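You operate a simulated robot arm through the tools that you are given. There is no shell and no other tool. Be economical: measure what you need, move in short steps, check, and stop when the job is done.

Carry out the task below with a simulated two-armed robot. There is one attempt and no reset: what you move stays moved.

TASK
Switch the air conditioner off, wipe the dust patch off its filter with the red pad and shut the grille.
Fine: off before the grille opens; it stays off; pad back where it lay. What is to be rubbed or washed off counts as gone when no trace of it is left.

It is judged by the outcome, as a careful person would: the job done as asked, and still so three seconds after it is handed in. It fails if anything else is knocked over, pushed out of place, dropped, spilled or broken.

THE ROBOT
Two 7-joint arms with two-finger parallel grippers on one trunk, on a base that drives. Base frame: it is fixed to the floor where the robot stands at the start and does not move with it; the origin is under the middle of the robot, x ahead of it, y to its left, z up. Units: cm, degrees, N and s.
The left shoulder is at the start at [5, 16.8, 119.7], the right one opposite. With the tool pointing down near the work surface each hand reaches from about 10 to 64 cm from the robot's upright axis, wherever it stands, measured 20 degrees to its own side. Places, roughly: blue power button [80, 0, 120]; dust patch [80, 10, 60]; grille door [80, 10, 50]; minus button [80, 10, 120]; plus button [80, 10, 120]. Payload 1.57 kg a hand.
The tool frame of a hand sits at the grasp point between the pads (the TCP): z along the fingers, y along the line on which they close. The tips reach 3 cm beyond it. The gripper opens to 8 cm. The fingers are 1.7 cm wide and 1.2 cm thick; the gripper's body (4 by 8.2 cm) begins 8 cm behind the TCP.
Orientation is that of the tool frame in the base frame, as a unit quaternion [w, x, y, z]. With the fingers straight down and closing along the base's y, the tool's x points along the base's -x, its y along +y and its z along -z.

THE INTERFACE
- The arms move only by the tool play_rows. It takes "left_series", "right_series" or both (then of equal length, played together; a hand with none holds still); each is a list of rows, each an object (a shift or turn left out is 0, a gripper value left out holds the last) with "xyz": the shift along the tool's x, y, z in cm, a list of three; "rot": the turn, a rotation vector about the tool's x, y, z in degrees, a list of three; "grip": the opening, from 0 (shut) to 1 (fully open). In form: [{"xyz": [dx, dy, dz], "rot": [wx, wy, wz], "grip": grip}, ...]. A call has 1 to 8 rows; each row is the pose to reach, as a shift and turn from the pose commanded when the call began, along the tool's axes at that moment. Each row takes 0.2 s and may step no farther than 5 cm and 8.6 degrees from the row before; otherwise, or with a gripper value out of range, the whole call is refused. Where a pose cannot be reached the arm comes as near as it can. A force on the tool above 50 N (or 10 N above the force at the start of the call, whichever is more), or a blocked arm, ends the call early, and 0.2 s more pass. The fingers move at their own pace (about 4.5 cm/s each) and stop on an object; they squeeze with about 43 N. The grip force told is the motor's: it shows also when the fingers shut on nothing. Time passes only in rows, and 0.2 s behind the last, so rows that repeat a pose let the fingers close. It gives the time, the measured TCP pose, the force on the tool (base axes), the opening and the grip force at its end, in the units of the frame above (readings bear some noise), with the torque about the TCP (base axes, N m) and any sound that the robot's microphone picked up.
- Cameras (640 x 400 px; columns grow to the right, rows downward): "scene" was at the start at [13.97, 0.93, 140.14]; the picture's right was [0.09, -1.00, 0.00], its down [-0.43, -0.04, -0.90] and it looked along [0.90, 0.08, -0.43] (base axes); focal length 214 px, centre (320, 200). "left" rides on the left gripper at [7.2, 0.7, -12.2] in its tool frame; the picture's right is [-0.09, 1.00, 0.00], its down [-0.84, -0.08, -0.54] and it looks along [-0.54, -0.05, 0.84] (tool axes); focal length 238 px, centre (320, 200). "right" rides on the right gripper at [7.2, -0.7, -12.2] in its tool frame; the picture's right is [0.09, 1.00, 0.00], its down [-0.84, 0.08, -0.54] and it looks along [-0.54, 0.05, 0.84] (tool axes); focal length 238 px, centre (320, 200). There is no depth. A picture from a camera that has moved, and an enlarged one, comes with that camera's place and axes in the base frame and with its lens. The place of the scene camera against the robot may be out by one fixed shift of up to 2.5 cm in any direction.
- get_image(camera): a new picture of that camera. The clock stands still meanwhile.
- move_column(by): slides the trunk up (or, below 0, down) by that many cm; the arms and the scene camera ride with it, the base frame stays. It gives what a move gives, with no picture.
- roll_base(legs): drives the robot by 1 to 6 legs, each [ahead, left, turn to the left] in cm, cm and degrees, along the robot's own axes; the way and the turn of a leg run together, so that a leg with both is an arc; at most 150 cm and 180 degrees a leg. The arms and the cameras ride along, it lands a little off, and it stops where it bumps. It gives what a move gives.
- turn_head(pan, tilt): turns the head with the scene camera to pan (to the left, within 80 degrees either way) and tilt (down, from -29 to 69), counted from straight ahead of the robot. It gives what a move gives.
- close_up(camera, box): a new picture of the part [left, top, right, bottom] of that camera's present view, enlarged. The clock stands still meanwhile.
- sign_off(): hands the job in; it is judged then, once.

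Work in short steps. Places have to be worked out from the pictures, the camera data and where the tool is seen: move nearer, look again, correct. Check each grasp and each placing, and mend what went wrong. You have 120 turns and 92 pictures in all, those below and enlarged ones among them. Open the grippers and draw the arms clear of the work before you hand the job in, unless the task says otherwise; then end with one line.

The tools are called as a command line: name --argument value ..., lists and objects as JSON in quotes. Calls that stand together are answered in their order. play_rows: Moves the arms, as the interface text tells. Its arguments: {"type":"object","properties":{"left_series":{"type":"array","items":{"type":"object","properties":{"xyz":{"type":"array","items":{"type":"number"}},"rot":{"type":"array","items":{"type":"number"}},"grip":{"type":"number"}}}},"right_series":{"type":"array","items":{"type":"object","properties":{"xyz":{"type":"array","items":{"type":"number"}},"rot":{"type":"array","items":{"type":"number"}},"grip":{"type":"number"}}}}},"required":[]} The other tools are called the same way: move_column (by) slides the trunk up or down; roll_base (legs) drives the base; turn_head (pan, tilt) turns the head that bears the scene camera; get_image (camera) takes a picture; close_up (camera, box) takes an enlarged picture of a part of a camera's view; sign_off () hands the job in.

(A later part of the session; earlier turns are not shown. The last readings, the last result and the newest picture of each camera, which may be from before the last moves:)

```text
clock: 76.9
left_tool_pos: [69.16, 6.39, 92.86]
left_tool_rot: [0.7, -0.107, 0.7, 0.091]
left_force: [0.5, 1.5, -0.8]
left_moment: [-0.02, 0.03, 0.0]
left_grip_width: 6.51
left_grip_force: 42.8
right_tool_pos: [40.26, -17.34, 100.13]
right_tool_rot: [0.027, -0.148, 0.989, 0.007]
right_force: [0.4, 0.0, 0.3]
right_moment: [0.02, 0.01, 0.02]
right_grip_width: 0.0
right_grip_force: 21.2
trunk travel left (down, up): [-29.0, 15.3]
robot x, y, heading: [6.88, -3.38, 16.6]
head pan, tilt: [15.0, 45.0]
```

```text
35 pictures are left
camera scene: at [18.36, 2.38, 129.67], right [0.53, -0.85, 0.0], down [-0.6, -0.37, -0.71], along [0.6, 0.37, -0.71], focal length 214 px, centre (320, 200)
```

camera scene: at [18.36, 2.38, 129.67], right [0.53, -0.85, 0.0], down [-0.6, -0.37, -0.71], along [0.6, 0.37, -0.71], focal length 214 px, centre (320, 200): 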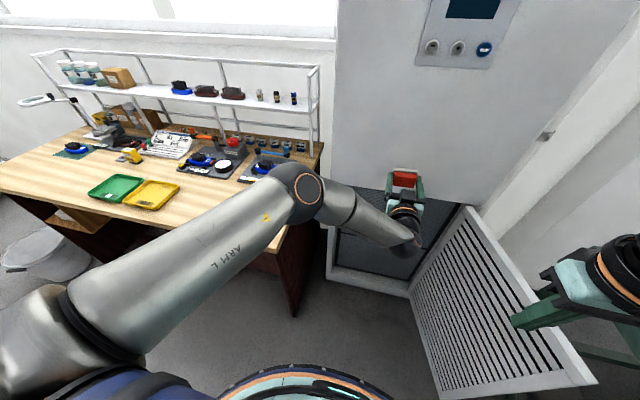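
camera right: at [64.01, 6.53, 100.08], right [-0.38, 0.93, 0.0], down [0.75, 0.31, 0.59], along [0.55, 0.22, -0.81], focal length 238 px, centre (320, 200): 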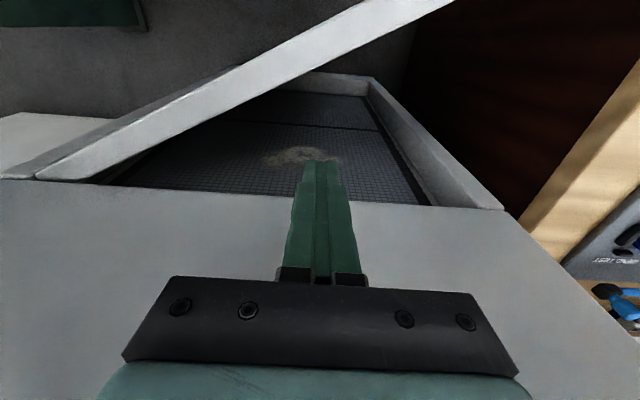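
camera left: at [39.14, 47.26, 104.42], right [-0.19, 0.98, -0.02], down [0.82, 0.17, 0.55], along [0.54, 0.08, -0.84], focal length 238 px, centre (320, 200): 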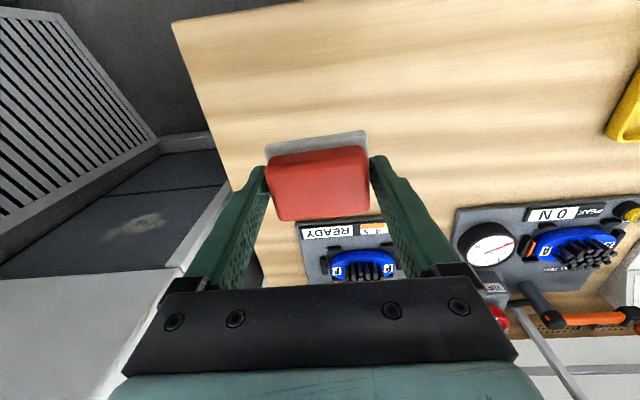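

Pad is now ahead of the opening at w ≈ -13.7. I lower the hand with the arm to the patch height in steps.

play_rows --left_series '[{"xyz": [4, 0, 0]}, {"xyz": [8, 0, 0]}, {"xyz": [12, 0, 0]}, {"xyz": [16, 0, 0]}, {"xyz": [20, 0, 0]}]'

get_image --camera "scene"

```text
clock: 78.1
left_tool_pos: [65.63, 6.78, 84.14]
left_tool_rot: [0.683, -0.121, 0.714, 0.099]
left_force: [0.2, 0.4, 0.0]
left_moment: [0.02, 0.03, -0.03]
left_grip_width: 6.48
left_grip_force: 43.3
left hand out of reach, approached as far as the arm can: row 2, 3, 4, 5
right_tool_pos: [40.33, -17.34, 100.13]
right_tool_rot: [0.028, -0.148, 0.989, 0.006]
right_force: [-0.5, -0.6, -0.8]
right_moment: [0.0, 0.03, 0.01]
right_grip_width: 0.02
right_grip_force: 21.2
trunk travel left (down, up): [-29.0, 15.3]
robot x, y, heading: [6.47, -3.09, 16.7]
head pan, tilt: [15.0, 45.0]
```

```text
34 pictures are left
camera scene: at [18.35, 2.4, 129.67], right [0.53, -0.85, 0.0], down [-0.6, -0.37, -0.71], along [0.6, 0.37, -0.71], focal length 214 px, centre (320, 200)
```

scene: 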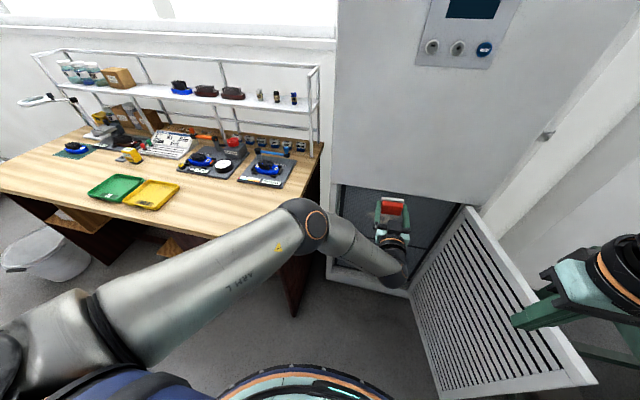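

The arm is near full stretch at z 84, elbow clear of the bench. I raise the right hand 24 cm (relative) to keep it clear of the door, then lower the whole trunk instead.

play_rows --right_series '[{"xyz": [0, 1, -4.8]}, {"xyz": [0, 2, -9.6]}, {"xyz": [0, 4, -14.3]}, {"xyz": [0, 6, -19]}, {"xyz": [0, 8, -23.4]}]'

move_column --by -15

get_image --camera "scene"

get_image --camera "left"

```text
refused: row 3 steps farther than a row can; nothing moved
```

```text
clock: 79.8
left_tool_pos: [65.69, 6.78, 69.04]
left_tool_rot: [0.683, -0.121, 0.713, 0.1]
left_force: [-0.6, 0.8, -0.2]
left_moment: [0.03, 0.03, 0.01]
left_grip_width: 6.49
left_grip_force: 42.4
right_tool_pos: [40.3, -17.41, 85.26]
right_tool_rot: [0.027, -0.148, 0.989, 0.007]
right_force: [0.7, 0.1, -0.4]
right_moment: [0.0, -0.01, 0.01]
right_grip_width: 0.01
right_grip_force: 21.4
trunk travel left (down, up): [-14.0, 30.3]
robot x, y, heading: [6.47, -2.84, 16.7]
head pan, tilt: [15.0, 45.0]
```

```text
33 pictures are left
camera scene: at [18.33, 2.4, 114.67], right [0.53, -0.85, 0.0], down [-0.6, -0.37, -0.71], along [0.6, 0.37, -0.71], focal length 214 px, centre (320, 200)
```

scene: 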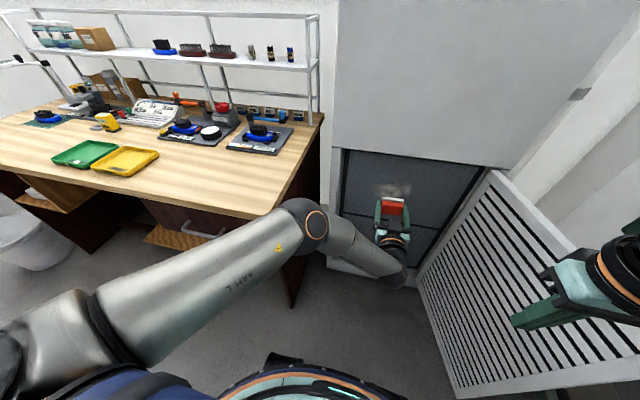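

```text
32 pictures are left
camera left: at [53.65, 3.45, 62.41], right [-0.31, 0.95, 0.07], down [-0.46, -0.21, 0.86], along [0.83, 0.23, 0.5], focal length 238 px, centre (320, 200)
```

left: 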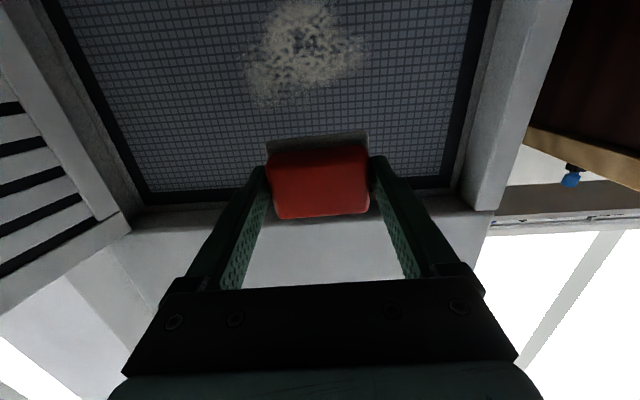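

The patch is at (w -13, z 61.4), about 14 × 11 cm. I raise the right hand in smaller steps, then drive 6 cm ahead and lower the trunk 6 cm more.

play_rows --right_series '[{"xyz": [0, 1, -4.5]}, {"xyz": [0, 2, -9]}, {"xyz": [0, 3, -13.5]}, {"xyz": [0, 4, -18]}]'

move_column --by -7

roll_base --legs '[[6, 0, 0]]'

play_rows --left_series '[{"xyz": [0, 0, 0]}]'

get_image --camera "left"

```text
clock: 80.8
left_tool_pos: [65.69, 6.81, 69.06]
left_tool_rot: [0.684, -0.122, 0.713, 0.101]
left_force: [0.3, 0.1, -0.5]
left_moment: [0.0, 0.02, 0.0]
left_grip_width: 6.48
left_grip_force: 43.3
right_tool_pos: [38.16, -13.88, 103.2]
right_tool_rot: [0.028, -0.148, 0.989, 0.008]
right_force: [-0.5, 0.5, 0.0]
right_moment: [-0.01, 0.01, -0.02]
right_grip_width: 0.0
right_grip_force: 20.8
trunk travel left (down, up): [-14.0, 30.3]
robot x, y, heading: [6.56, -2.79, 16.6]
head pan, tilt: [15.0, 45.0]
```

```text
clock: 81.9
left_tool_pos: [65.69, 6.87, 62.1]
left_tool_rot: [0.682, -0.123, 0.713, 0.101]
left_force: [0.5, 0.0, -0.2]
left_moment: [0.01, 0.06, 0.0]
left_grip_width: 6.46
left_grip_force: 42.8
right_tool_pos: [38.17, -13.87, 96.08]
right_tool_rot: [0.026, -0.147, 0.989, 0.006]
right_force: [0.1, -0.5, 0.2]
right_moment: [0.0, 0.01, 0.01]
right_grip_width: 0.0
right_grip_force: 21.1
trunk travel left (down, up): [-7.0, 37.3]
robot x, y, heading: [6.59, -3.37, 16.8]
head pan, tilt: [15.0, 45.0]
```

```text
clock: 82.9
left_tool_pos: [71.27, 8.64, 62.08]
left_tool_rot: [0.683, -0.121, 0.713, 0.1]
left_force: [0.3, -0.5, 0.5]
left_moment: [0.0, 0.0, 0.02]
left_grip_width: 6.49
left_grip_force: 42.3
right_tool_pos: [43.97, -12.16, 96.11]
right_tool_rot: [0.027, -0.147, 0.989, 0.007]
right_force: [0.4, -0.4, 0.6]
right_moment: [0.02, 0.02, 0.02]
right_grip_width: 0.0
right_grip_force: 21.3
trunk travel left (down, up): [-7.0, 37.3]
robot x, y, heading: [12.55, -1.73, 16.8]
head pan, tilt: [15.0, 45.0]
```

```text
clock: 83.3
left_tool_pos: [71.33, 8.53, 62.1]
left_tool_rot: [0.683, -0.121, 0.714, 0.1]
left_force: [-0.1, -0.4, -0.9]
left_moment: [0.02, 0.03, 0.0]
left_grip_width: 6.5
left_grip_force: 42.7
right_tool_pos: [43.96, -12.16, 96.07]
right_tool_rot: [0.028, -0.148, 0.989, 0.006]
right_force: [1.1, -0.4, -1.1]
right_moment: [0.01, 0.02, 0.0]
right_grip_width: 0.01
right_grip_force: 21.0
trunk travel left (down, up): [-7.0, 37.3]
robot x, y, heading: [12.6, -1.57, 16.7]
head pan, tilt: [15.0, 45.0]
```

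```text
31 pictures are left
camera left: at [59.32, 5.15, 55.4], right [-0.31, 0.95, 0.07], down [-0.46, -0.21, 0.86], along [0.83, 0.23, 0.5], focal length 238 px, centre (320, 200)
```

left: 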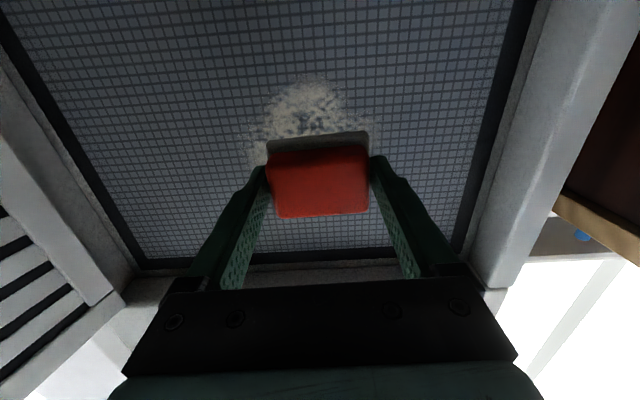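

The hand holds its reached pose. I correct the small pitch/yaw errors, then drive 6 cm ahead so the felt comes near the filter.

play_rows --left_series '[{"xyz": [0.3, 0, -0.5], "rot": [1.3, -2.6, 0]}]'

roll_base --legs '[[6, 0, 0]]'

get_image --camera "left"

```text
clock: 83.7
left_tool_pos: [70.39, 8.08, 63.71]
left_tool_rot: [0.697, -0.114, 0.702, 0.096]
left_force: [0.5, -0.2, 0.6]
left_moment: [0.03, -0.04, -0.01]
left_grip_width: 6.51
left_grip_force: 43.0
left hand out of reach, approached as far as the arm can: row 1
right_tool_pos: [43.86, -12.18, 96.14]
right_tool_rot: [0.027, -0.148, 0.989, 0.007]
right_force: [-0.2, 0.0, 0.2]
right_moment: [-0.01, -0.01, -0.04]
right_grip_width: 0.0
right_grip_force: 20.9
trunk travel left (down, up): [-7.0, 37.3]
robot x, y, heading: [12.45, -1.59, 16.8]
head pan, tilt: [15.0, 45.0]
```

```text
clock: 84.6
left_tool_pos: [76.13, 9.76, 63.77]
left_tool_rot: [0.696, -0.115, 0.702, 0.097]
left_force: [-0.4, 0.6, -0.7]
left_moment: [-0.01, 0.0, 0.03]
left_grip_width: 6.48
left_grip_force: 42.7
right_tool_pos: [49.56, -10.43, 96.03]
right_tool_rot: [0.027, -0.147, 0.989, 0.006]
right_force: [0.2, -0.5, 0.0]
right_moment: [0.01, -0.01, -0.03]
right_grip_width: 0.0
right_grip_force: 21.4
trunk travel left (down, up): [-7.0, 37.3]
robot x, y, heading: [18.15, 0.06, 16.6]
head pan, tilt: [15.0, 45.0]
```

```text
30 pictures are left
camera left: at [64.19, 6.57, 56.68], right [-0.29, 0.95, 0.07], down [-0.49, -0.21, 0.84], along [0.82, 0.21, 0.53], focal length 238 px, centre (320, 200)
```

left: 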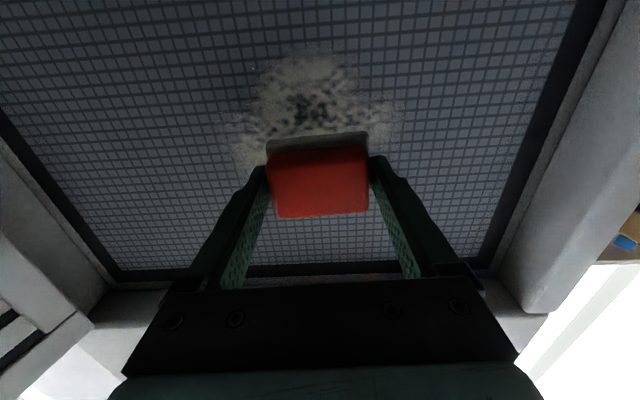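

The arm is at its reach limit here. I shift the base 7 cm right and 2 cm ahead to gain slack for a lateral wipe while keeping clear of the bench.

roll_base --legs '[[0, -7, 0], [2, 0, 0]]'

play_rows --left_series '[{"xyz": [0, 2, 0]}, {"xyz": [0.5, 4, 0], "rot": [0, -1, 0]}, {"xyz": [1, 6, 0], "rot": [0, -1, 0]}]'

get_image --camera "left"

get_image --camera "scene"

```text
clock: 86.3
left_tool_pos: [79.96, 3.64, 63.87]
left_tool_rot: [0.697, -0.113, 0.702, 0.097]
left_force: [0.7, -0.3, -0.8]
left_moment: [-0.02, 0.02, 0.0]
left_grip_width: 6.48
left_grip_force: 43.1
right_tool_pos: [53.49, -16.57, 96.08]
right_tool_rot: [0.027, -0.147, 0.989, 0.007]
right_force: [-0.7, 0.0, 0.0]
right_moment: [0.01, -0.01, -0.01]
right_grip_width: 0.0
right_grip_force: 21.3
trunk travel left (down, up): [-7.0, 37.3]
robot x, y, heading: [21.9, -5.71, 16.2]
head pan, tilt: [15.0, 45.0]
```

```text
clock: 87.1
left_tool_pos: [77.97, 6.84, 65.28]
left_tool_rot: [0.698, -0.118, 0.699, 0.101]
left_force: [1.1, -0.9, 0.1]
left_moment: [-0.03, 0.03, 0.0]
left_grip_width: 6.47
left_grip_force: 43.6
left hand out of reach, approached as far as the arm can: row 1, 2, 3
right_tool_pos: [53.37, -16.43, 95.96]
right_tool_rot: [0.028, -0.148, 0.989, 0.006]
right_force: [0.1, -0.3, 0.4]
right_moment: [0.01, 0.02, -0.01]
right_grip_width: 0.02
right_grip_force: 21.1
trunk travel left (down, up): [-7.0, 37.3]
robot x, y, heading: [21.8, -6.21, 16.5]
head pan, tilt: [15.0, 45.0]
```

```text
29 pictures are left
camera left: at [66.24, 3.64, 58.15], right [-0.3, 0.95, 0.07], down [-0.49, -0.22, 0.84], along [0.81, 0.22, 0.54], focal length 238 px, centre (320, 200)
```

left: 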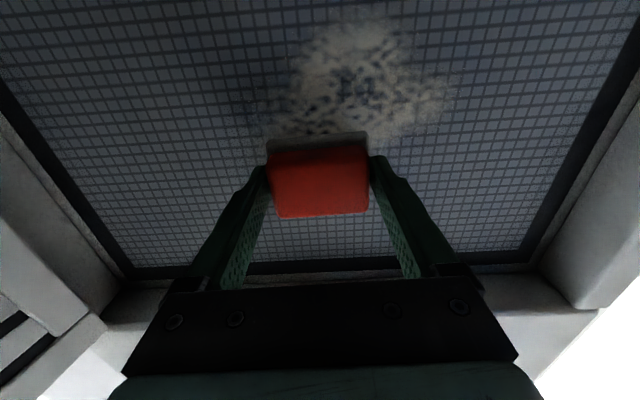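

```text
28 pictures are left
camera scene: at [33.58, -0.3, 107.67], right [0.52, -0.85, 0.0], down [-0.6, -0.37, -0.71], along [0.6, 0.37, -0.71], focal length 214 px, centre (320, 200)
```

scene: 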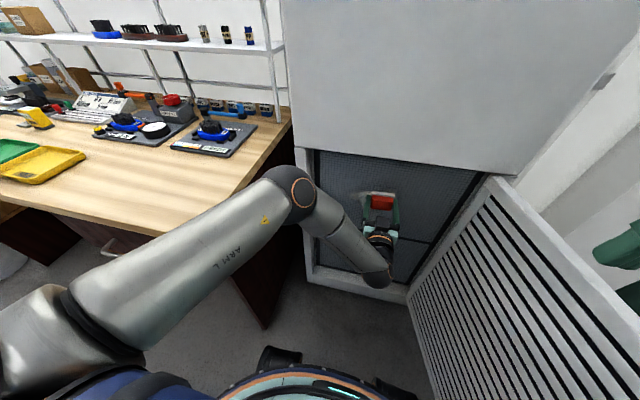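

The limit seems to be wrist flexion (hand too far below the shoulder), not length. I lower the trunk its last 6.5 cm and test moving up and left from there.

move_column --by -6.5

play_rows --left_series '[{"xyz": [-1, 1, 0]}, {"xyz": [-2, 2, 0]}, {"xyz": [-3, 3, 0]}]'

```text
clock: 88.2
left_tool_pos: [78.14, 6.87, 58.79]
left_tool_rot: [0.698, -0.117, 0.699, 0.101]
left_force: [-0.2, -0.4, -1.0]
left_moment: [-0.05, 0.01, -0.01]
left_grip_width: 6.48
left_grip_force: 43.0
right_tool_pos: [53.28, -16.56, 89.59]
right_tool_rot: [0.028, -0.148, 0.989, 0.007]
right_force: [0.9, 0.3, -0.3]
right_moment: [0.02, -0.02, 0.0]
right_grip_width: 0.0
right_grip_force: 21.4
trunk travel left (down, up): [-0.5, 43.8]
robot x, y, heading: [22.24, -6.05, 16.7]
head pan, tilt: [15.0, 45.0]
```

```text
clock: 89.0
left_tool_pos: [77.07, 9.86, 61.64]
left_tool_rot: [0.698, -0.118, 0.699, 0.101]
left_force: [0.1, -0.3, -0.9]
left_moment: [-0.04, -0.03, -0.01]
left_grip_width: 6.48
left_grip_force: 43.0
right_tool_pos: [53.52, -16.65, 89.54]
right_tool_rot: [0.027, -0.148, 0.989, 0.007]
right_force: [0.6, -0.7, 0.2]
right_moment: [-0.02, 0.01, 0.0]
right_grip_width: 0.02
right_grip_force: 21.6
trunk travel left (down, up): [-0.5, 43.8]
robot x, y, heading: [21.87, -5.92, 16.8]
head pan, tilt: [15.0, 45.0]
```

Now the pose is reachable. I advance in small steps toward the filter, watching the force.

play_rows --left_series '[{"xyz": [0, 0, 1]}, {"xyz": [0, 0, 2]}]'

get_image --camera "left"

```text
clock: 89.5
left_tool_pos: [79.02, 10.22, 61.68]
left_tool_rot: [0.697, -0.12, 0.699, 0.103]
left_force: [-0.2, -0.3, -0.2]
left_moment: [0.03, 0.01, 0.05]
left_grip_width: 6.47
left_grip_force: 43.5
right_tool_pos: [53.44, -16.52, 89.64]
right_tool_rot: [0.027, -0.148, 0.989, 0.007]
right_force: [0.0, -0.1, -0.3]
right_moment: [0.03, 0.03, -0.02]
right_grip_width: 0.0
right_grip_force: 21.8
trunk travel left (down, up): [-0.5, 43.8]
robot x, y, heading: [21.99, -5.64, 16.8]
head pan, tilt: [15.0, 45.0]
```

```text
27 pictures are left
camera left: at [67.23, 7.07, 54.59], right [-0.31, 0.95, 0.07], down [-0.49, -0.22, 0.84], along [0.81, 0.23, 0.53], focal length 238 px, centre (320, 200)
```

left: 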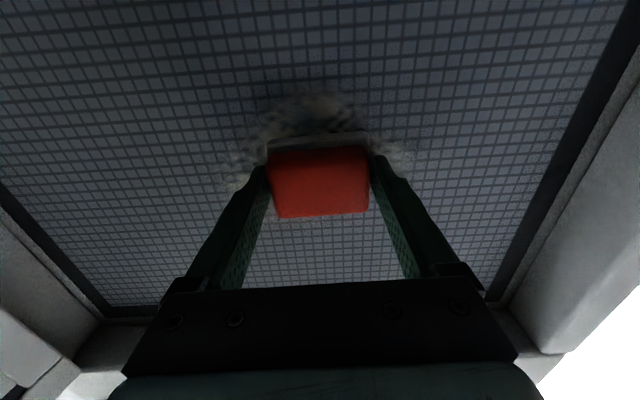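

Felt seems ~1–2 cm from the filter. I continue in half-centimetre steps.

play_rows --left_series '[{"xyz": [0, 0, 0.5]}, {"xyz": [0, 0, 1]}]'

play_rows --left_series '[{"xyz": [0, 0, 0.4]}, {"xyz": [0, 0, 0.8]}]'

```text
clock: 90.2
left_tool_pos: [79.6, 10.47, 61.81]
left_tool_rot: [0.696, -0.12, 0.701, 0.103]
left_force: [-45.2, -3.8, 5.3]
left_moment: [0.11, -0.74, 0.39]
left_grip_width: 6.49
left_grip_force: 43.0
right_tool_pos: [53.11, -16.58, 89.7]
right_tool_rot: [0.029, -0.148, 0.989, 0.006]
right_force: [-0.2, -0.2, -0.7]
right_moment: [-0.02, 0.02, 0.02]
right_grip_width: 0.0
right_grip_force: 21.3
trunk travel left (down, up): [-0.5, 43.8]
robot x, y, heading: [21.88, -5.96, 16.7]
head pan, tilt: [15.0, 45.0]
```

```text
clock: 90.5
left_tool_pos: [79.59, 10.33, 61.53]
left_tool_rot: [0.694, -0.12, 0.703, 0.103]
left_force: [-10.1, -2.2, 1.5]
left_moment: [0.1, -0.31, 0.23]
left_grip_width: 6.48
left_grip_force: 43.1
right_tool_pos: [53.28, -16.57, 89.6]
right_tool_rot: [0.028, -0.147, 0.989, 0.008]
right_force: [0.1, -0.1, 0.4]
right_moment: [0.02, -0.02, 0.01]
right_grip_width: 0.0
right_grip_force: 21.4
trunk travel left (down, up): [-0.5, 43.8]
robot x, y, heading: [22.17, -5.58, 16.6]
head pan, tilt: [15.0, 45.0]
stopped in row 1 (left hand): the force on the tool passed its limit at 60 N (the readings are from after the stop); the commanded pose is now the measured one
```

Contact at TCP u ≈ 79.2 with ~10 N. I wipe left then back with small depth corrections for the yaw.

play_rows --left_series '[{"xyz": [0, 1.5, 0.06]}, {"xyz": [0, 3, 0.1]}, {"xyz": [0, 4.5, 0.13]}, {"xyz": [0, 6, 0.17]}]'

play_rows --left_series '[{"xyz": [0, -2, -0.05]}, {"xyz": [0, -4, -0.1]}, {"xyz": [0, -6, -0.15]}, {"xyz": [0, -8, -0.2]}, {"xyz": [0, -10, -0.25]}, {"xyz": [0, -12, -0.3]}]'

get_image --camera "left"

```text
clock: 91.5
left_tool_pos: [78.25, 13.62, 63.39]
left_tool_rot: [0.689, -0.126, 0.706, 0.107]
left_force: [-0.1, 0.6, -0.5]
left_moment: [-0.01, 0.0, -0.03]
left_grip_width: 6.49
left_grip_force: 42.9
left hand out of reach, approached as far as the arm can: row 1, 2, 3, 4
right_tool_pos: [53.43, -16.59, 89.55]
right_tool_rot: [0.028, -0.148, 0.989, 0.006]
right_force: [-0.8, 0.1, 0.4]
right_moment: [0.03, -0.02, 0.02]
right_grip_width: 0.0
right_grip_force: 20.9
trunk travel left (down, up): [-0.5, 43.8]
robot x, y, heading: [22.03, -5.53, 16.6]
head pan, tilt: [15.0, 45.0]
```

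```text
clock: 92.9
left_tool_pos: [81.66, 2.09, 63.76]
left_tool_rot: [0.694, -0.12, 0.703, 0.104]
left_force: [-0.8, 0.4, 0.0]
left_moment: [0.0, 0.03, 0.01]
left_grip_width: 6.47
left_grip_force: 42.7
right_tool_pos: [53.28, -16.46, 89.66]
right_tool_rot: [0.027, -0.147, 0.989, 0.007]
right_force: [0.4, -1.1, 0.1]
right_moment: [0.01, 0.0, -0.01]
right_grip_width: 0.01
right_grip_force: 21.7
trunk travel left (down, up): [-0.5, 43.8]
robot x, y, heading: [21.98, -5.52, 16.8]
head pan, tilt: [15.0, 45.0]
```

```text
26 pictures are left
camera left: at [69.74, -1.22, 56.72], right [-0.31, 0.95, 0.07], down [-0.48, -0.22, 0.85], along [0.82, 0.23, 0.53], focal length 238 px, centre (320, 200)
```

left: 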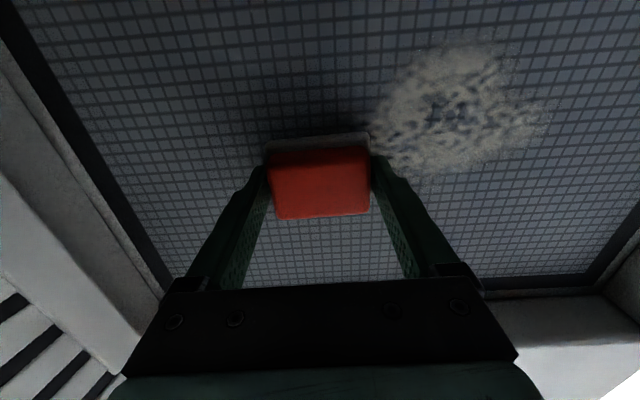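

The patch spans w -17.5…-5.5, z 56.5…65.5. The arm's comfortable range is further right relative to the robot, so I back off 1.5 cm and shift the base 6.5 cm left.

play_rows --left_series '[{"xyz": [0, 0, -1.5]}]'

roll_base --legs '[[0, 6.5, 0]]'

play_rows --left_series '[{"xyz": [0.5, 1, 0]}, {"xyz": [0.5, 3, 0]}, {"xyz": [0.5, 5, 0]}, {"xyz": [0.5, 7, 0]}, {"xyz": [0.5, 8, 0]}]'

```text
clock: 93.3
left_tool_pos: [80.26, 1.54, 63.78]
left_tool_rot: [0.693, -0.12, 0.703, 0.103]
left_force: [-0.1, 0.0, -0.2]
left_moment: [0.01, -0.01, -0.04]
left_grip_width: 6.44
left_grip_force: 43.2
right_tool_pos: [53.33, -16.57, 89.65]
right_tool_rot: [0.027, -0.148, 0.989, 0.006]
right_force: [-0.1, 0.0, -0.3]
right_moment: [-0.02, 0.01, 0.0]
right_grip_width: 0.0
right_grip_force: 21.1
trunk travel left (down, up): [-0.5, 43.8]
robot x, y, heading: [21.86, -5.87, 16.7]
head pan, tilt: [15.0, 45.0]
```

```text
clock: 94.5
left_tool_pos: [78.29, 7.84, 63.89]
left_tool_rot: [0.694, -0.119, 0.703, 0.102]
left_force: [0.0, 0.0, 0.0]
left_moment: [0.0, 0.0, 0.03]
left_grip_width: 6.49
left_grip_force: 43.5
right_tool_pos: [51.44, -10.16, 89.62]
right_tool_rot: [0.027, -0.147, 0.989, 0.006]
right_force: [0.2, 0.5, -1.5]
right_moment: [0.01, 0.02, 0.02]
right_grip_width: 0.01
right_grip_force: 21.6
trunk travel left (down, up): [-0.5, 43.8]
robot x, y, heading: [20.04, 0.88, 16.7]
head pan, tilt: [15.0, 45.0]
```

```text
clock: 95.7
left_tool_pos: [75.86, 15.57, 63.01]
left_tool_rot: [0.694, -0.121, 0.703, 0.103]
left_force: [0.1, -0.2, 0.2]
left_moment: [0.02, 0.02, -0.02]
left_grip_width: 6.52
left_grip_force: 43.2
right_tool_pos: [51.41, -10.27, 89.6]
right_tool_rot: [0.027, -0.147, 0.989, 0.007]
right_force: [-1.0, -0.8, -0.4]
right_moment: [0.01, 0.0, -0.02]
right_grip_width: 0.0
right_grip_force: 21.2
trunk travel left (down, up): [-0.5, 43.8]
robot x, y, heading: [20.25, 0.68, 17.0]
head pan, tilt: [15.0, 45.0]
```

Reachable at w -6.9. I square the yaw and press lightly against the filter there.

play_rows --left_series '[{"xyz": [0, 0, 1], "rot": [1.4, 0, 0]}, {"xyz": [0, 0, 1.8], "rot": [1.4, 0, 0]}, {"xyz": [0, 0, 2.1], "rot": [1.4, 0, 0]}]'

```text
clock: 96.5
left_tool_pos: [77.88, 16.23, 63.04]
left_tool_rot: [0.695, -0.112, 0.704, 0.095]
left_force: [-9.6, -2.3, 0.8]
left_moment: [0.1, -0.18, 0.38]
left_grip_width: 6.45
left_grip_force: 43.2
right_tool_pos: [51.51, -10.28, 89.56]
right_tool_rot: [0.028, -0.148, 0.989, 0.007]
right_force: [0.6, 0.5, -0.6]
right_moment: [-0.01, -0.01, -0.02]
right_grip_width: 0.0
right_grip_force: 21.2
trunk travel left (down, up): [-0.5, 43.8]
robot x, y, heading: [20.18, 0.62, 16.6]
head pan, tilt: [15.0, 45.0]
```

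10 N contact. I sweep right 11 cm along the upper band, then back.

play_rows --left_series '[{"xyz": [0, -2, 0.05]}, {"xyz": [0, -4, 0.05]}, {"xyz": [0, -6, 0.05]}, {"xyz": [0, -8, 0.05]}, {"xyz": [0, -10, 0.05]}, {"xyz": [0, -11, 0.05]}]'

get_image --camera "left"

```text
clock: 97.9
left_tool_pos: [80.74, 6.62, 63.81]
left_tool_rot: [0.694, -0.111, 0.705, 0.093]
left_force: [-0.5, -0.4, -0.2]
left_moment: [0.0, 0.04, -0.02]
left_grip_width: 6.47
left_grip_force: 43.1
left hand out of reach, approached as far as the arm can: row 6
right_tool_pos: [51.53, -10.25, 89.59]
right_tool_rot: [0.027, -0.147, 0.989, 0.007]
right_force: [0.0, 0.2, 0.4]
right_moment: [0.05, -0.02, 0.0]
right_grip_width: 0.0
right_grip_force: 20.8
trunk travel left (down, up): [-0.5, 43.8]
robot x, y, heading: [20.39, 0.34, 17.0]
head pan, tilt: [15.0, 45.0]
```

```text
25 pictures are left
camera left: at [68.63, 3.58, 56.79], right [-0.28, 0.96, 0.07], down [-0.49, -0.21, 0.85], along [0.83, 0.21, 0.52], focal length 238 px, centre (320, 200)
```

left: 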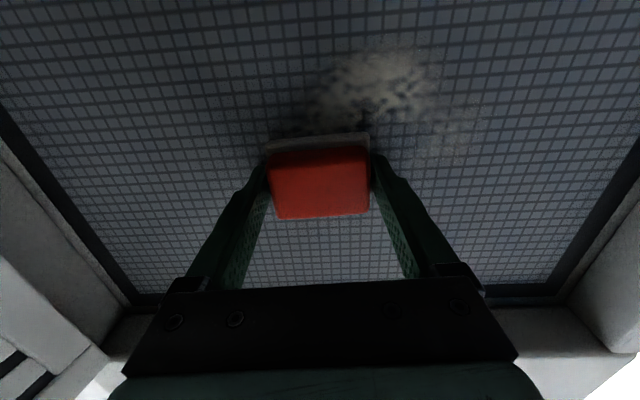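

The upper band is fading – it wipes. I press a little more at the right end and wipe back left along a slightly lower band.

play_rows --left_series '[{"xyz": [0.8, 0.5, 0.35]}, {"xyz": [1, 2.5, 0.3]}, {"xyz": [1, 4.5, 0.24]}, {"xyz": [1, 6.5, 0.18]}, {"xyz": [1, 8.5, 0.1]}, {"xyz": [1, 10.5, 0.05]}]'

play_rows --left_series '[{"xyz": [1.5, 0, 0.05]}, {"xyz": [2, -2, 0.1]}, {"xyz": [2, -4, 0.15]}, {"xyz": [2, -6, 0.2]}, {"xyz": [2, -8, 0.25]}, {"xyz": [2, -10, 0.3]}]'

get_image --camera "left"

```text
clock: 99.3
left_tool_pos: [77.52, 16.59, 62.4]
left_tool_rot: [0.695, -0.112, 0.704, 0.095]
left_force: [-2.1, -2.7, 0.0]
left_moment: [0.06, -0.07, 0.06]
left_grip_width: 6.5
left_grip_force: 42.9
right_tool_pos: [51.49, -10.23, 89.73]
right_tool_rot: [0.028, -0.148, 0.989, 0.006]
right_force: [1.2, 0.2, -0.2]
right_moment: [-0.02, -0.02, 0.02]
right_grip_width: 0.03
right_grip_force: 21.4
trunk travel left (down, up): [-0.5, 43.8]
robot x, y, heading: [20.1, 0.17, 16.7]
head pan, tilt: [15.0, 45.0]
```

```text
clock: 100.7
left_tool_pos: [80.37, 7.75, 61.42]
left_tool_rot: [0.695, -0.11, 0.705, 0.093]
left_force: [0.3, -0.2, 0.1]
left_moment: [-0.01, 0.02, 0.01]
left_grip_width: 6.47
left_grip_force: 43.2
left hand out of reach, approached as far as the arm can: row 1, 6
right_tool_pos: [51.52, -10.28, 89.64]
right_tool_rot: [0.027, -0.148, 0.989, 0.008]
right_force: [-0.5, 0.3, 0.2]
right_moment: [0.0, -0.01, 0.01]
right_grip_width: 0.0
right_grip_force: 21.9
trunk travel left (down, up): [-0.5, 43.8]
robot x, y, heading: [20.43, 0.34, 16.8]
head pan, tilt: [15.0, 45.0]
```

```text
24 pictures are left
camera left: at [68.39, 4.9, 54.43], right [-0.28, 0.96, 0.07], down [-0.49, -0.21, 0.85], along [0.83, 0.21, 0.53], focal length 238 px, centre (320, 200)
```

left: 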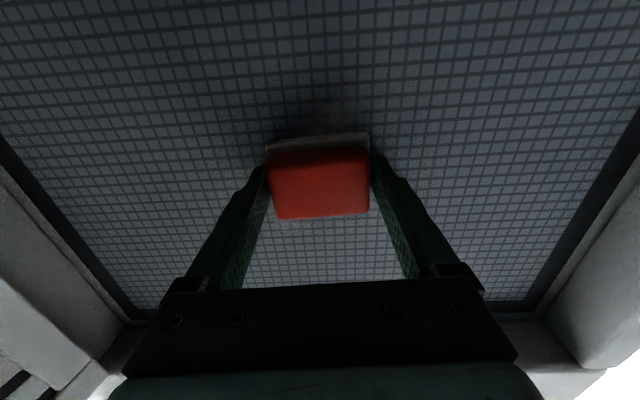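

The patch is nearly gone; a faint trace may remain just below the pad. I make another pass ~2 cm lower, leftward and back.

play_rows --left_series '[{"xyz": [1, 1, 0.25]}, {"xyz": [2, 2, 0.3]}, {"xyz": [2, 4, 0.25]}, {"xyz": [2, 6, 0.2]}, {"xyz": [2, 8, 0.15]}, {"xyz": [2, 9, 0.1]}]'

play_rows --left_series '[{"xyz": [0, -2, 0.15]}, {"xyz": [0, -4, 0.2]}, {"xyz": [0, -6, 0.25]}, {"xyz": [-1, -7.5, 0.3]}, {"xyz": [-2.5, -7.5, 0.3]}, {"xyz": [-3.5, -5.5, 0.25]}, {"xyz": [-3.5, -3.5, 0.2]}, {"xyz": [-3.5, -1.5, 0.15]}]'

play_rows --left_series '[{"xyz": [0, 0, -3]}, {"xyz": [0, 0, -6]}, {"xyz": [0, 0, -9]}]'

get_image --camera "left"

```text
clock: 102.1
left_tool_pos: [77.7, 15.42, 60.51]
left_tool_rot: [0.692, -0.116, 0.706, 0.097]
left_force: [0.2, -0.2, -1.0]
left_moment: [-0.02, 0.01, 0.01]
left_grip_width: 6.45
left_grip_force: 42.3
left hand out of reach, approached as far as the arm can: row 5, 6
right_tool_pos: [51.5, -10.28, 89.53]
right_tool_rot: [0.027, -0.148, 0.989, 0.006]
right_force: [-1.0, 0.6, -0.4]
right_moment: [0.0, 0.01, 0.02]
right_grip_width: 0.0
right_grip_force: 21.3
trunk travel left (down, up): [-0.5, 43.8]
robot x, y, heading: [20.03, 0.42, 16.8]
head pan, tilt: [15.0, 45.0]
```

```text
clock: 103.9
left_tool_pos: [78.3, 13.97, 63.98]
left_tool_rot: [0.695, -0.111, 0.704, 0.093]
left_force: [-0.5, -0.3, 0.5]
left_moment: [-0.03, 0.03, 0.02]
left_grip_width: 6.48
left_grip_force: 43.1
right_tool_pos: [51.37, -10.21, 89.54]
right_tool_rot: [0.027, -0.148, 0.989, 0.007]
right_force: [-0.7, 0.3, -1.2]
right_moment: [0.03, 0.04, 0.0]
right_grip_width: 0.02
right_grip_force: 21.1
trunk travel left (down, up): [-0.5, 43.8]
robot x, y, heading: [19.62, 0.6, 16.7]
head pan, tilt: [15.0, 45.0]
```

```text
clock: 104.7
left_tool_pos: [69.59, 11.38, 64.06]
left_tool_rot: [0.695, -0.112, 0.704, 0.094]
left_force: [-0.1, -0.1, -0.6]
left_moment: [0.05, 0.03, 0.02]
left_grip_width: 6.47
left_grip_force: 42.9
right_tool_pos: [51.44, -10.26, 89.56]
right_tool_rot: [0.027, -0.148, 0.989, 0.007]
right_force: [-1.0, 0.3, -0.2]
right_moment: [0.01, -0.03, 0.02]
right_grip_width: 0.0
right_grip_force: 21.3
trunk travel left (down, up): [-0.5, 43.8]
robot x, y, heading: [19.63, 0.38, 16.9]
head pan, tilt: [15.0, 45.0]
```

```text
23 pictures are left
camera left: at [57.71, 8.44, 57.05], right [-0.29, 0.96, 0.07], down [-0.49, -0.21, 0.85], along [0.82, 0.21, 0.53], focal length 238 px, centre (320, 200)
```

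left: 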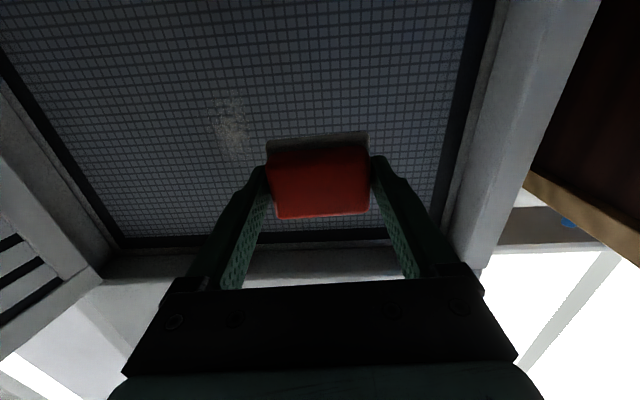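

A remnant is left at w ≈ -18.7, z ≈ 63.5. I shift the base 5 cm right and re-approach there.

roll_base --legs '[[0, -5, 0]]'

play_rows --left_series '[{"xyz": [0.3, -2, 3]}, {"xyz": [0.3, -4, 6]}, {"xyz": [0.3, -5, 8.5]}]'

get_image --camera "left"

```text
clock: 105.8
left_tool_pos: [71.07, 6.7, 63.99]
left_tool_rot: [0.695, -0.112, 0.704, 0.094]
left_force: [0.9, -0.8, 0.6]
left_moment: [-0.01, -0.01, -0.01]
left_grip_width: 6.46
left_grip_force: 43.0
right_tool_pos: [52.92, -15.06, 89.53]
right_tool_rot: [0.027, -0.147, 0.989, 0.007]
right_force: [0.7, -0.2, 0.0]
right_moment: [0.0, 0.01, 0.0]
right_grip_width: 0.01
right_grip_force: 21.2
trunk travel left (down, up): [-0.5, 43.8]
robot x, y, heading: [21.3, -4.58, 16.8]
head pan, tilt: [15.0, 45.0]
```

```text
clock: 106.7
left_tool_pos: [80.77, 4.35, 63.8]
left_tool_rot: [0.694, -0.112, 0.705, 0.093]
left_force: [-0.1, 0.3, -1.1]
left_moment: [0.01, 0.0, 0.0]
left_grip_width: 6.48
left_grip_force: 43.3
right_tool_pos: [52.91, -15.07, 89.66]
right_tool_rot: [0.028, -0.148, 0.989, 0.007]
right_force: [-0.4, -0.2, 0.1]
right_moment: [0.03, -0.01, -0.01]
right_grip_width: 0.03
right_grip_force: 21.0
trunk travel left (down, up): [-0.5, 43.8]
robot x, y, heading: [21.25, -4.34, 16.5]
head pan, tilt: [15.0, 45.0]
```

```text
22 pictures are left
camera left: at [68.83, 1.35, 56.79], right [-0.29, 0.96, 0.07], down [-0.49, -0.21, 0.85], along [0.82, 0.21, 0.53], focal length 238 px, centre (320, 200)
```

left: 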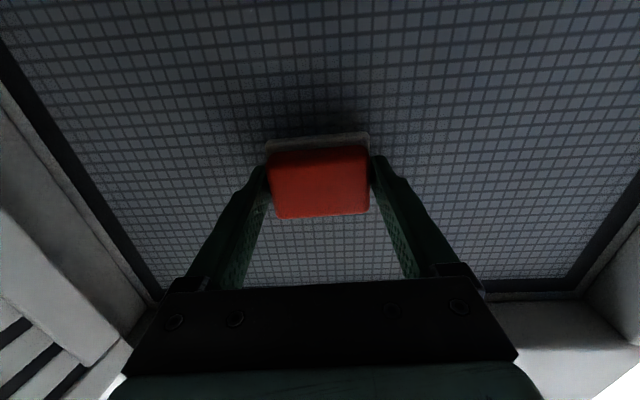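

The pad covers the remnant. I press 1 cm and rub a small loop.

play_rows --left_series '[{"xyz": [0, 0, 0.5]}, {"xyz": [0, 0, 0.95]}, {"xyz": [0, 1.5, 0.95]}, {"xyz": [0, 3, 0.95]}, {"xyz": [0, 1, 0.95]}, {"xyz": [0, -1, 1]}]'

play_rows --left_series '[{"xyz": [0.8, 0, 0.05]}, {"xyz": [1.5, 1.5, 0.05]}, {"xyz": [1.5, 3, 0]}, {"xyz": [0, 4, 0]}, {"xyz": [-1.5, 3, 0]}, {"xyz": [-2, 1, 0.05]}, {"xyz": [-1.5, -1, 0.05]}, {"xyz": [0, -1, 0.05]}]'

play_rows --left_series '[{"xyz": [0, 1, -3]}, {"xyz": [0, 2, -6]}, {"xyz": [0, 3, -10]}]'

get_image --camera "left"

```text
clock: 108.0
left_tool_pos: [81.79, 4.05, 63.7]
left_tool_rot: [0.694, -0.117, 0.704, 0.099]
left_force: [-47.6, 10.5, -1.4]
left_moment: [-0.09, -0.26, 2.08]
left_grip_width: 6.49
left_grip_force: 42.8
right_tool_pos: [52.73, -14.9, 89.65]
right_tool_rot: [0.029, -0.149, 0.988, 0.007]
right_force: [0.3, 0.1, -0.1]
right_moment: [0.04, 0.02, -0.03]
right_grip_width: 0.02
right_grip_force: 20.9
trunk travel left (down, up): [-0.5, 43.8]
robot x, y, heading: [21.73, -4.01, 16.6]
head pan, tilt: [15.0, 45.0]
```

```text
clock: 109.7
left_tool_pos: [81.92, 3.34, 65.37]
left_tool_rot: [0.696, -0.117, 0.702, 0.101]
left_force: [-8.9, -1.8, 1.7]
left_moment: [0.15, -0.08, 0.31]
left_grip_width: 6.46
left_grip_force: 43.3
right_tool_pos: [52.86, -15.0, 89.75]
right_tool_rot: [0.028, -0.149, 0.988, 0.006]
right_force: [0.6, 0.0, -0.9]
right_moment: [0.0, 0.0, 0.01]
right_grip_width: 0.02
right_grip_force: 21.2
trunk travel left (down, up): [-0.5, 43.8]
robot x, y, heading: [21.4, -4.32, 17.0]
head pan, tilt: [15.0, 45.0]
stopped in row 8 (left hand): the force on the tool passed its limit at 69 N (the readings are from after the stop); the commanded pose is now the measured one
```

```text
clock: 110.5
left_tool_pos: [71.55, 3.25, 65.4]
left_tool_rot: [0.696, -0.12, 0.701, 0.101]
left_force: [-0.9, -0.3, -0.9]
left_moment: [-0.02, 0.0, -0.02]
left_grip_width: 6.49
left_grip_force: 42.6
right_tool_pos: [52.78, -15.05, 89.59]
right_tool_rot: [0.028, -0.149, 0.988, 0.007]
right_force: [0.0, -0.5, 0.3]
right_moment: [-0.02, 0.03, 0.01]
right_grip_width: 0.0
right_grip_force: 21.4
trunk travel left (down, up): [-0.5, 43.8]
robot x, y, heading: [21.5, -4.22, 16.9]
head pan, tilt: [15.0, 45.0]
```

```text
21 pictures are left
camera left: at [59.79, 0.01, 58.32], right [-0.3, 0.95, 0.07], down [-0.49, -0.22, 0.84], along [0.82, 0.22, 0.53], focal length 238 px, centre (320, 200)
```

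left: 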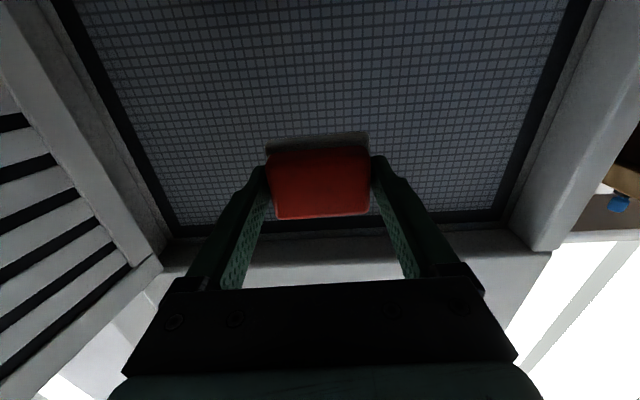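

The filter looks clean here. I drive back 14 cm and inspect the whole filter.

roll_base --legs '[[-14, 0, 0]]'

close_up --camera "left" --box '[120, 0, 520, 200]'

get_image --camera "scene"

```text
clock: 111.8
left_tool_pos: [58.45, -0.75, 65.46]
left_tool_rot: [0.696, -0.118, 0.701, 0.102]
left_force: [-0.3, 0.2, -0.4]
left_moment: [-0.05, -0.02, 0.0]
left_grip_width: 6.49
left_grip_force: 43.5
right_tool_pos: [39.63, -19.0, 89.57]
right_tool_rot: [0.028, -0.148, 0.989, 0.007]
right_force: [0.2, 1.1, 0.5]
right_moment: [0.02, -0.03, 0.01]
right_grip_width: 0.0
right_grip_force: 21.3
trunk travel left (down, up): [-0.5, 43.8]
robot x, y, heading: [7.83, -8.43, 16.9]
head pan, tilt: [15.0, 45.0]
```

```text
1.60 times, centred on (320, 100) of left
camera zoom: at [46.62, -3.99, 58.3], right [-0.3, 0.95, 0.07], down [-0.49, -0.22, 0.84], along [0.82, 0.22, 0.53], focal length 381 px, centre (320, 360)
```

zoom: 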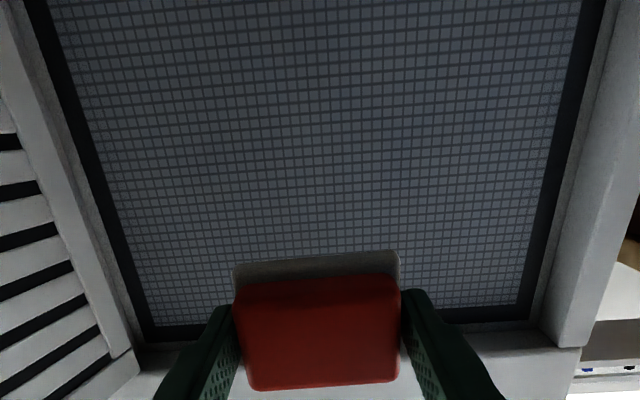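

```text
19 pictures are left
camera scene: at [19.81, -2.74, 101.17], right [0.53, -0.85, 0.0], down [-0.6, -0.37, -0.71], along [0.6, 0.37, -0.71], focal length 214 px, centre (320, 200)
```

scene: 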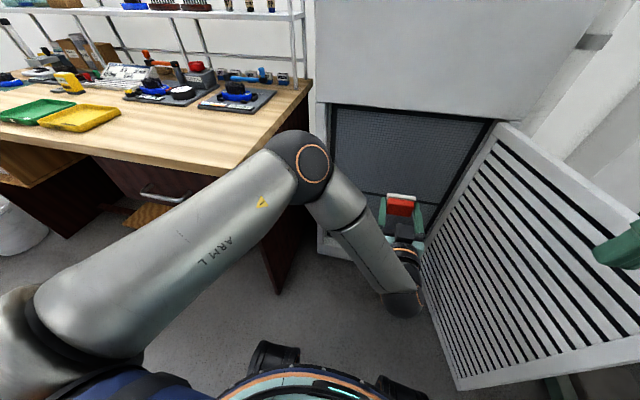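

It looks clean; I double-check at higher magnification from the scene camera.

close_up --camera "scene" --box '[320, 95, 500, 210]'

```text
3.48 times, centred on (410, 152) of scene
camera zoom: at [19.81, -2.74, 101.17], right [0.53, -0.85, 0.0], down [-0.6, -0.37, -0.71], along [0.6, 0.37, -0.71], focal length 746 px, centre (7, 365)
```

zoom: 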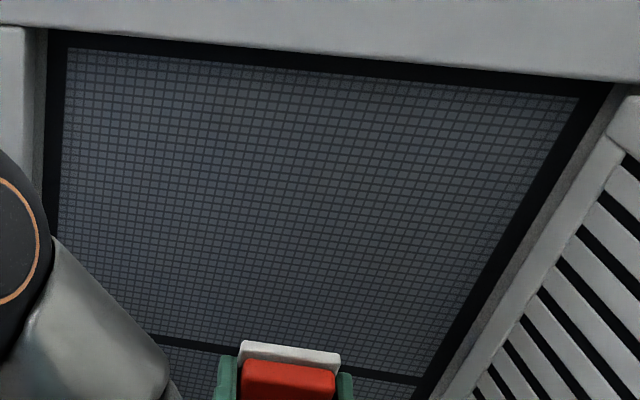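

Filter is clean. I raise the trunk 28.5 cm and begin turning the left hand (with pad) downward and to the left.

move_column --by 28.5

play_rows --left_series '[{"xyz": [-0.5, 2, -0.5], "rot": [0, 8, 0]}, {"xyz": [-0.5, 4, -1], "rot": [0, 16, 0]}, {"xyz": [-0.5, 7, -2], "rot": [0, 24, 0]}, {"xyz": [-0.5, 10, -3], "rot": [0, 32, 0]}, {"xyz": [-0.5, 13, -4], "rot": [0, 40, 0]}, {"xyz": [-0.5, 16, -5], "rot": [0, 48, 0]}, {"xyz": [-0.5, 19, -6], "rot": [0, 56, 0]}, {"xyz": [-0.5, 22, -6], "rot": [0, 64, 0]}]'

play_rows --left_series '[{"xyz": [0, 2, 0], "rot": [0, 8.5, 0]}, {"xyz": [0, 5, 0], "rot": [0, 17, 0]}, {"xyz": [0, 8, 0], "rot": [0, 25, 0]}]'

get_image --camera "scene"

```text
clock: 114.7
left_tool_pos: [58.41, -0.73, 93.87]
left_tool_rot: [0.696, -0.117, 0.701, 0.101]
left_force: [-0.4, 0.8, 0.3]
left_moment: [0.01, -0.05, -0.02]
left_grip_width: 6.48
left_grip_force: 43.2
right_tool_pos: [39.7, -19.09, 118.2]
right_tool_rot: [0.027, -0.149, 0.989, 0.006]
right_force: [0.4, -0.1, -0.9]
right_moment: [0.01, -0.03, -0.02]
right_grip_width: 0.01
right_grip_force: 21.4
trunk travel left (down, up): [-29.0, 15.3]
robot x, y, heading: [8.18, -8.38, 17.0]
head pan, tilt: [15.0, 45.0]
```

```text
clock: 116.5
left_tool_pos: [46.04, 18.51, 93.89]
left_tool_rot: [0.218, -0.153, 0.964, 0.022]
left_force: [1.0, 0.3, -0.3]
left_moment: [-0.03, -0.02, 0.01]
left_grip_width: 6.48
left_grip_force: 43.1
right_tool_pos: [39.72, -18.91, 118.1]
right_tool_rot: [0.027, -0.149, 0.988, 0.006]
right_force: [-0.4, 0.4, 0.6]
right_moment: [-0.03, 0.01, 0.04]
right_grip_width: 0.01
right_grip_force: 21.4
trunk travel left (down, up): [-29.0, 15.3]
robot x, y, heading: [8.39, -8.46, 16.7]
head pan, tilt: [15.0, 45.0]
```

```text
clock: 117.3
left_tool_pos: [43.52, 26.03, 93.93]
left_tool_rot: [0.003, -0.155, 0.988, -0.012]
left_force: [0.1, 0.4, 0.1]
left_moment: [-0.04, -0.03, 0.0]
left_grip_width: 6.47
left_grip_force: 43.3
right_tool_pos: [39.74, -18.92, 118.02]
right_tool_rot: [0.027, -0.149, 0.988, 0.006]
right_force: [0.0, 0.1, 0.9]
right_moment: [0.01, 0.0, -0.03]
right_grip_width: 0.0
right_grip_force: 21.4
trunk travel left (down, up): [-29.0, 15.3]
robot x, y, heading: [8.4, -8.28, 16.8]
head pan, tilt: [15.0, 45.0]
```

```text
17 pictures are left
camera scene: at [19.81, -2.7, 129.67], right [0.53, -0.85, 0.0], down [-0.6, -0.37, -0.71], along [0.6, 0.37, -0.71], focal length 214 px, centre (320, 200)
```

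scene: 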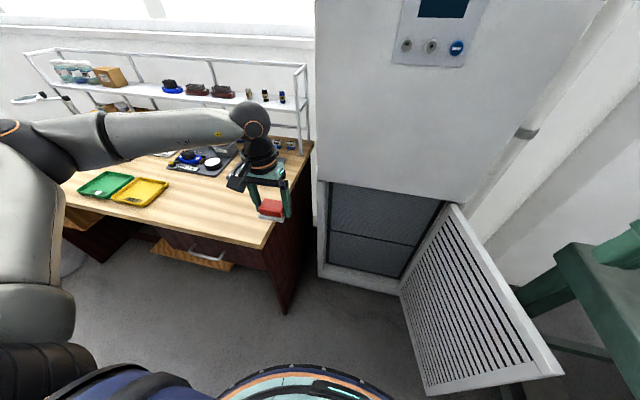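

I drive to the former picking position: 18 cm left and 8 cm ahead.

roll_base --legs '[[0, 18.2, 0], [8.3, 0, 0]]'

```text
clock: 120.2
left_tool_pos: [46.15, 45.76, 93.78]
left_tool_rot: [0.004, -0.155, 0.988, -0.011]
left_force: [0.5, -0.2, -1.0]
left_moment: [0.01, 0.0, 0.01]
left_grip_width: 6.47
left_grip_force: 42.9
right_tool_pos: [42.34, 0.91, 118.1]
right_tool_rot: [0.027, -0.148, 0.989, 0.006]
right_force: [0.3, -0.3, -0.7]
right_moment: [-0.01, 0.0, 0.01]
right_grip_width: 0.0
right_grip_force: 20.8
trunk travel left (down, up): [-29.0, 15.3]
robot x, y, heading: [11.16, 11.25, 17.0]
head pan, tilt: [15.0, 45.0]
```

I align over the original spot (46.5, 48.1), correct 1.8° of yaw and descend to z ≈ 80.

play_rows --left_series '[{"xyz": [-0.6, 1, 3], "rot": [0, 0, 0.9]}, {"xyz": [-1.05, 2.12, 6], "rot": [0, 0, 1.8]}, {"xyz": [-1.05, 2.12, 10], "rot": [0, 0, 1.8]}, {"xyz": [-1.05, 2.12, 13.5], "rot": [0, 0, 1.8]}]'

get_image --camera "left"

```text
clock: 121.2
left_tool_pos: [46.7, 48.0, 80.37]
left_tool_rot: [0.005, -0.14, 0.99, -0.011]
left_force: [0.2, 0.1, -0.6]
left_moment: [0.0, -0.01, 0.0]
left_grip_width: 6.49
left_grip_force: 43.2
right_tool_pos: [42.27, 1.01, 118.24]
right_tool_rot: [0.027, -0.149, 0.988, 0.006]
right_force: [-0.5, -0.1, -0.2]
right_moment: [-0.02, 0.0, -0.01]
right_grip_width: 0.0
right_grip_force: 21.8
trunk travel left (down, up): [-29.0, 15.3]
robot x, y, heading: [11.04, 11.17, 16.8]
head pan, tilt: [15.0, 45.0]
```

```text
16 pictures are left
camera left: at [39.42, 46.95, 92.46], right [-0.19, 0.98, -0.02], down [0.82, 0.17, 0.55], along [0.54, 0.09, -0.84], focal length 238 px, centre (320, 200)
```

left: 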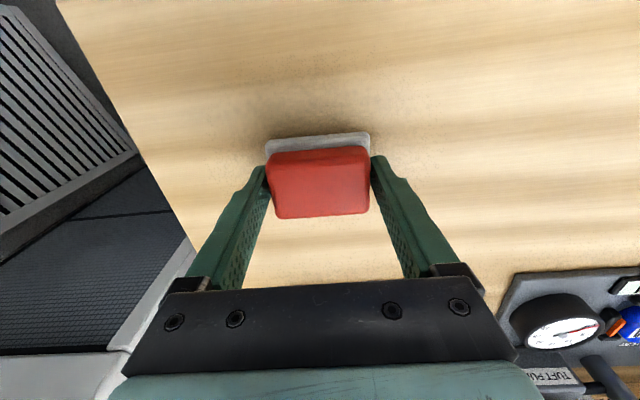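

I lower the last centimetre in small steps, feeling for the bench.

play_rows --left_series '[{"xyz": [0.15, 0.12, 0.5]}, {"xyz": [0.15, 0.12, 0.9]}, {"xyz": [0.15, 0.12, 1.15]}, {"xyz": [0.15, 0.12, 1.3]}]'

```text
clock: 122.2
left_tool_pos: [46.63, 48.0, 79.06]
left_tool_rot: [0.006, -0.14, 0.99, -0.009]
left_force: [-0.8, 0.6, 8.5]
left_moment: [0.25, 0.35, 0.02]
left_grip_width: 6.47
left_grip_force: 43.1
right_tool_pos: [42.28, 0.8, 118.16]
right_tool_rot: [0.028, -0.149, 0.988, 0.007]
right_force: [-0.5, 0.0, -0.9]
right_moment: [0.0, -0.02, 0.01]
right_grip_width: 0.0
right_grip_force: 21.2
trunk travel left (down, up): [-29.0, 15.3]
robot x, y, heading: [10.93, 11.25, 16.8]
head pan, tilt: [15.0, 45.0]
```

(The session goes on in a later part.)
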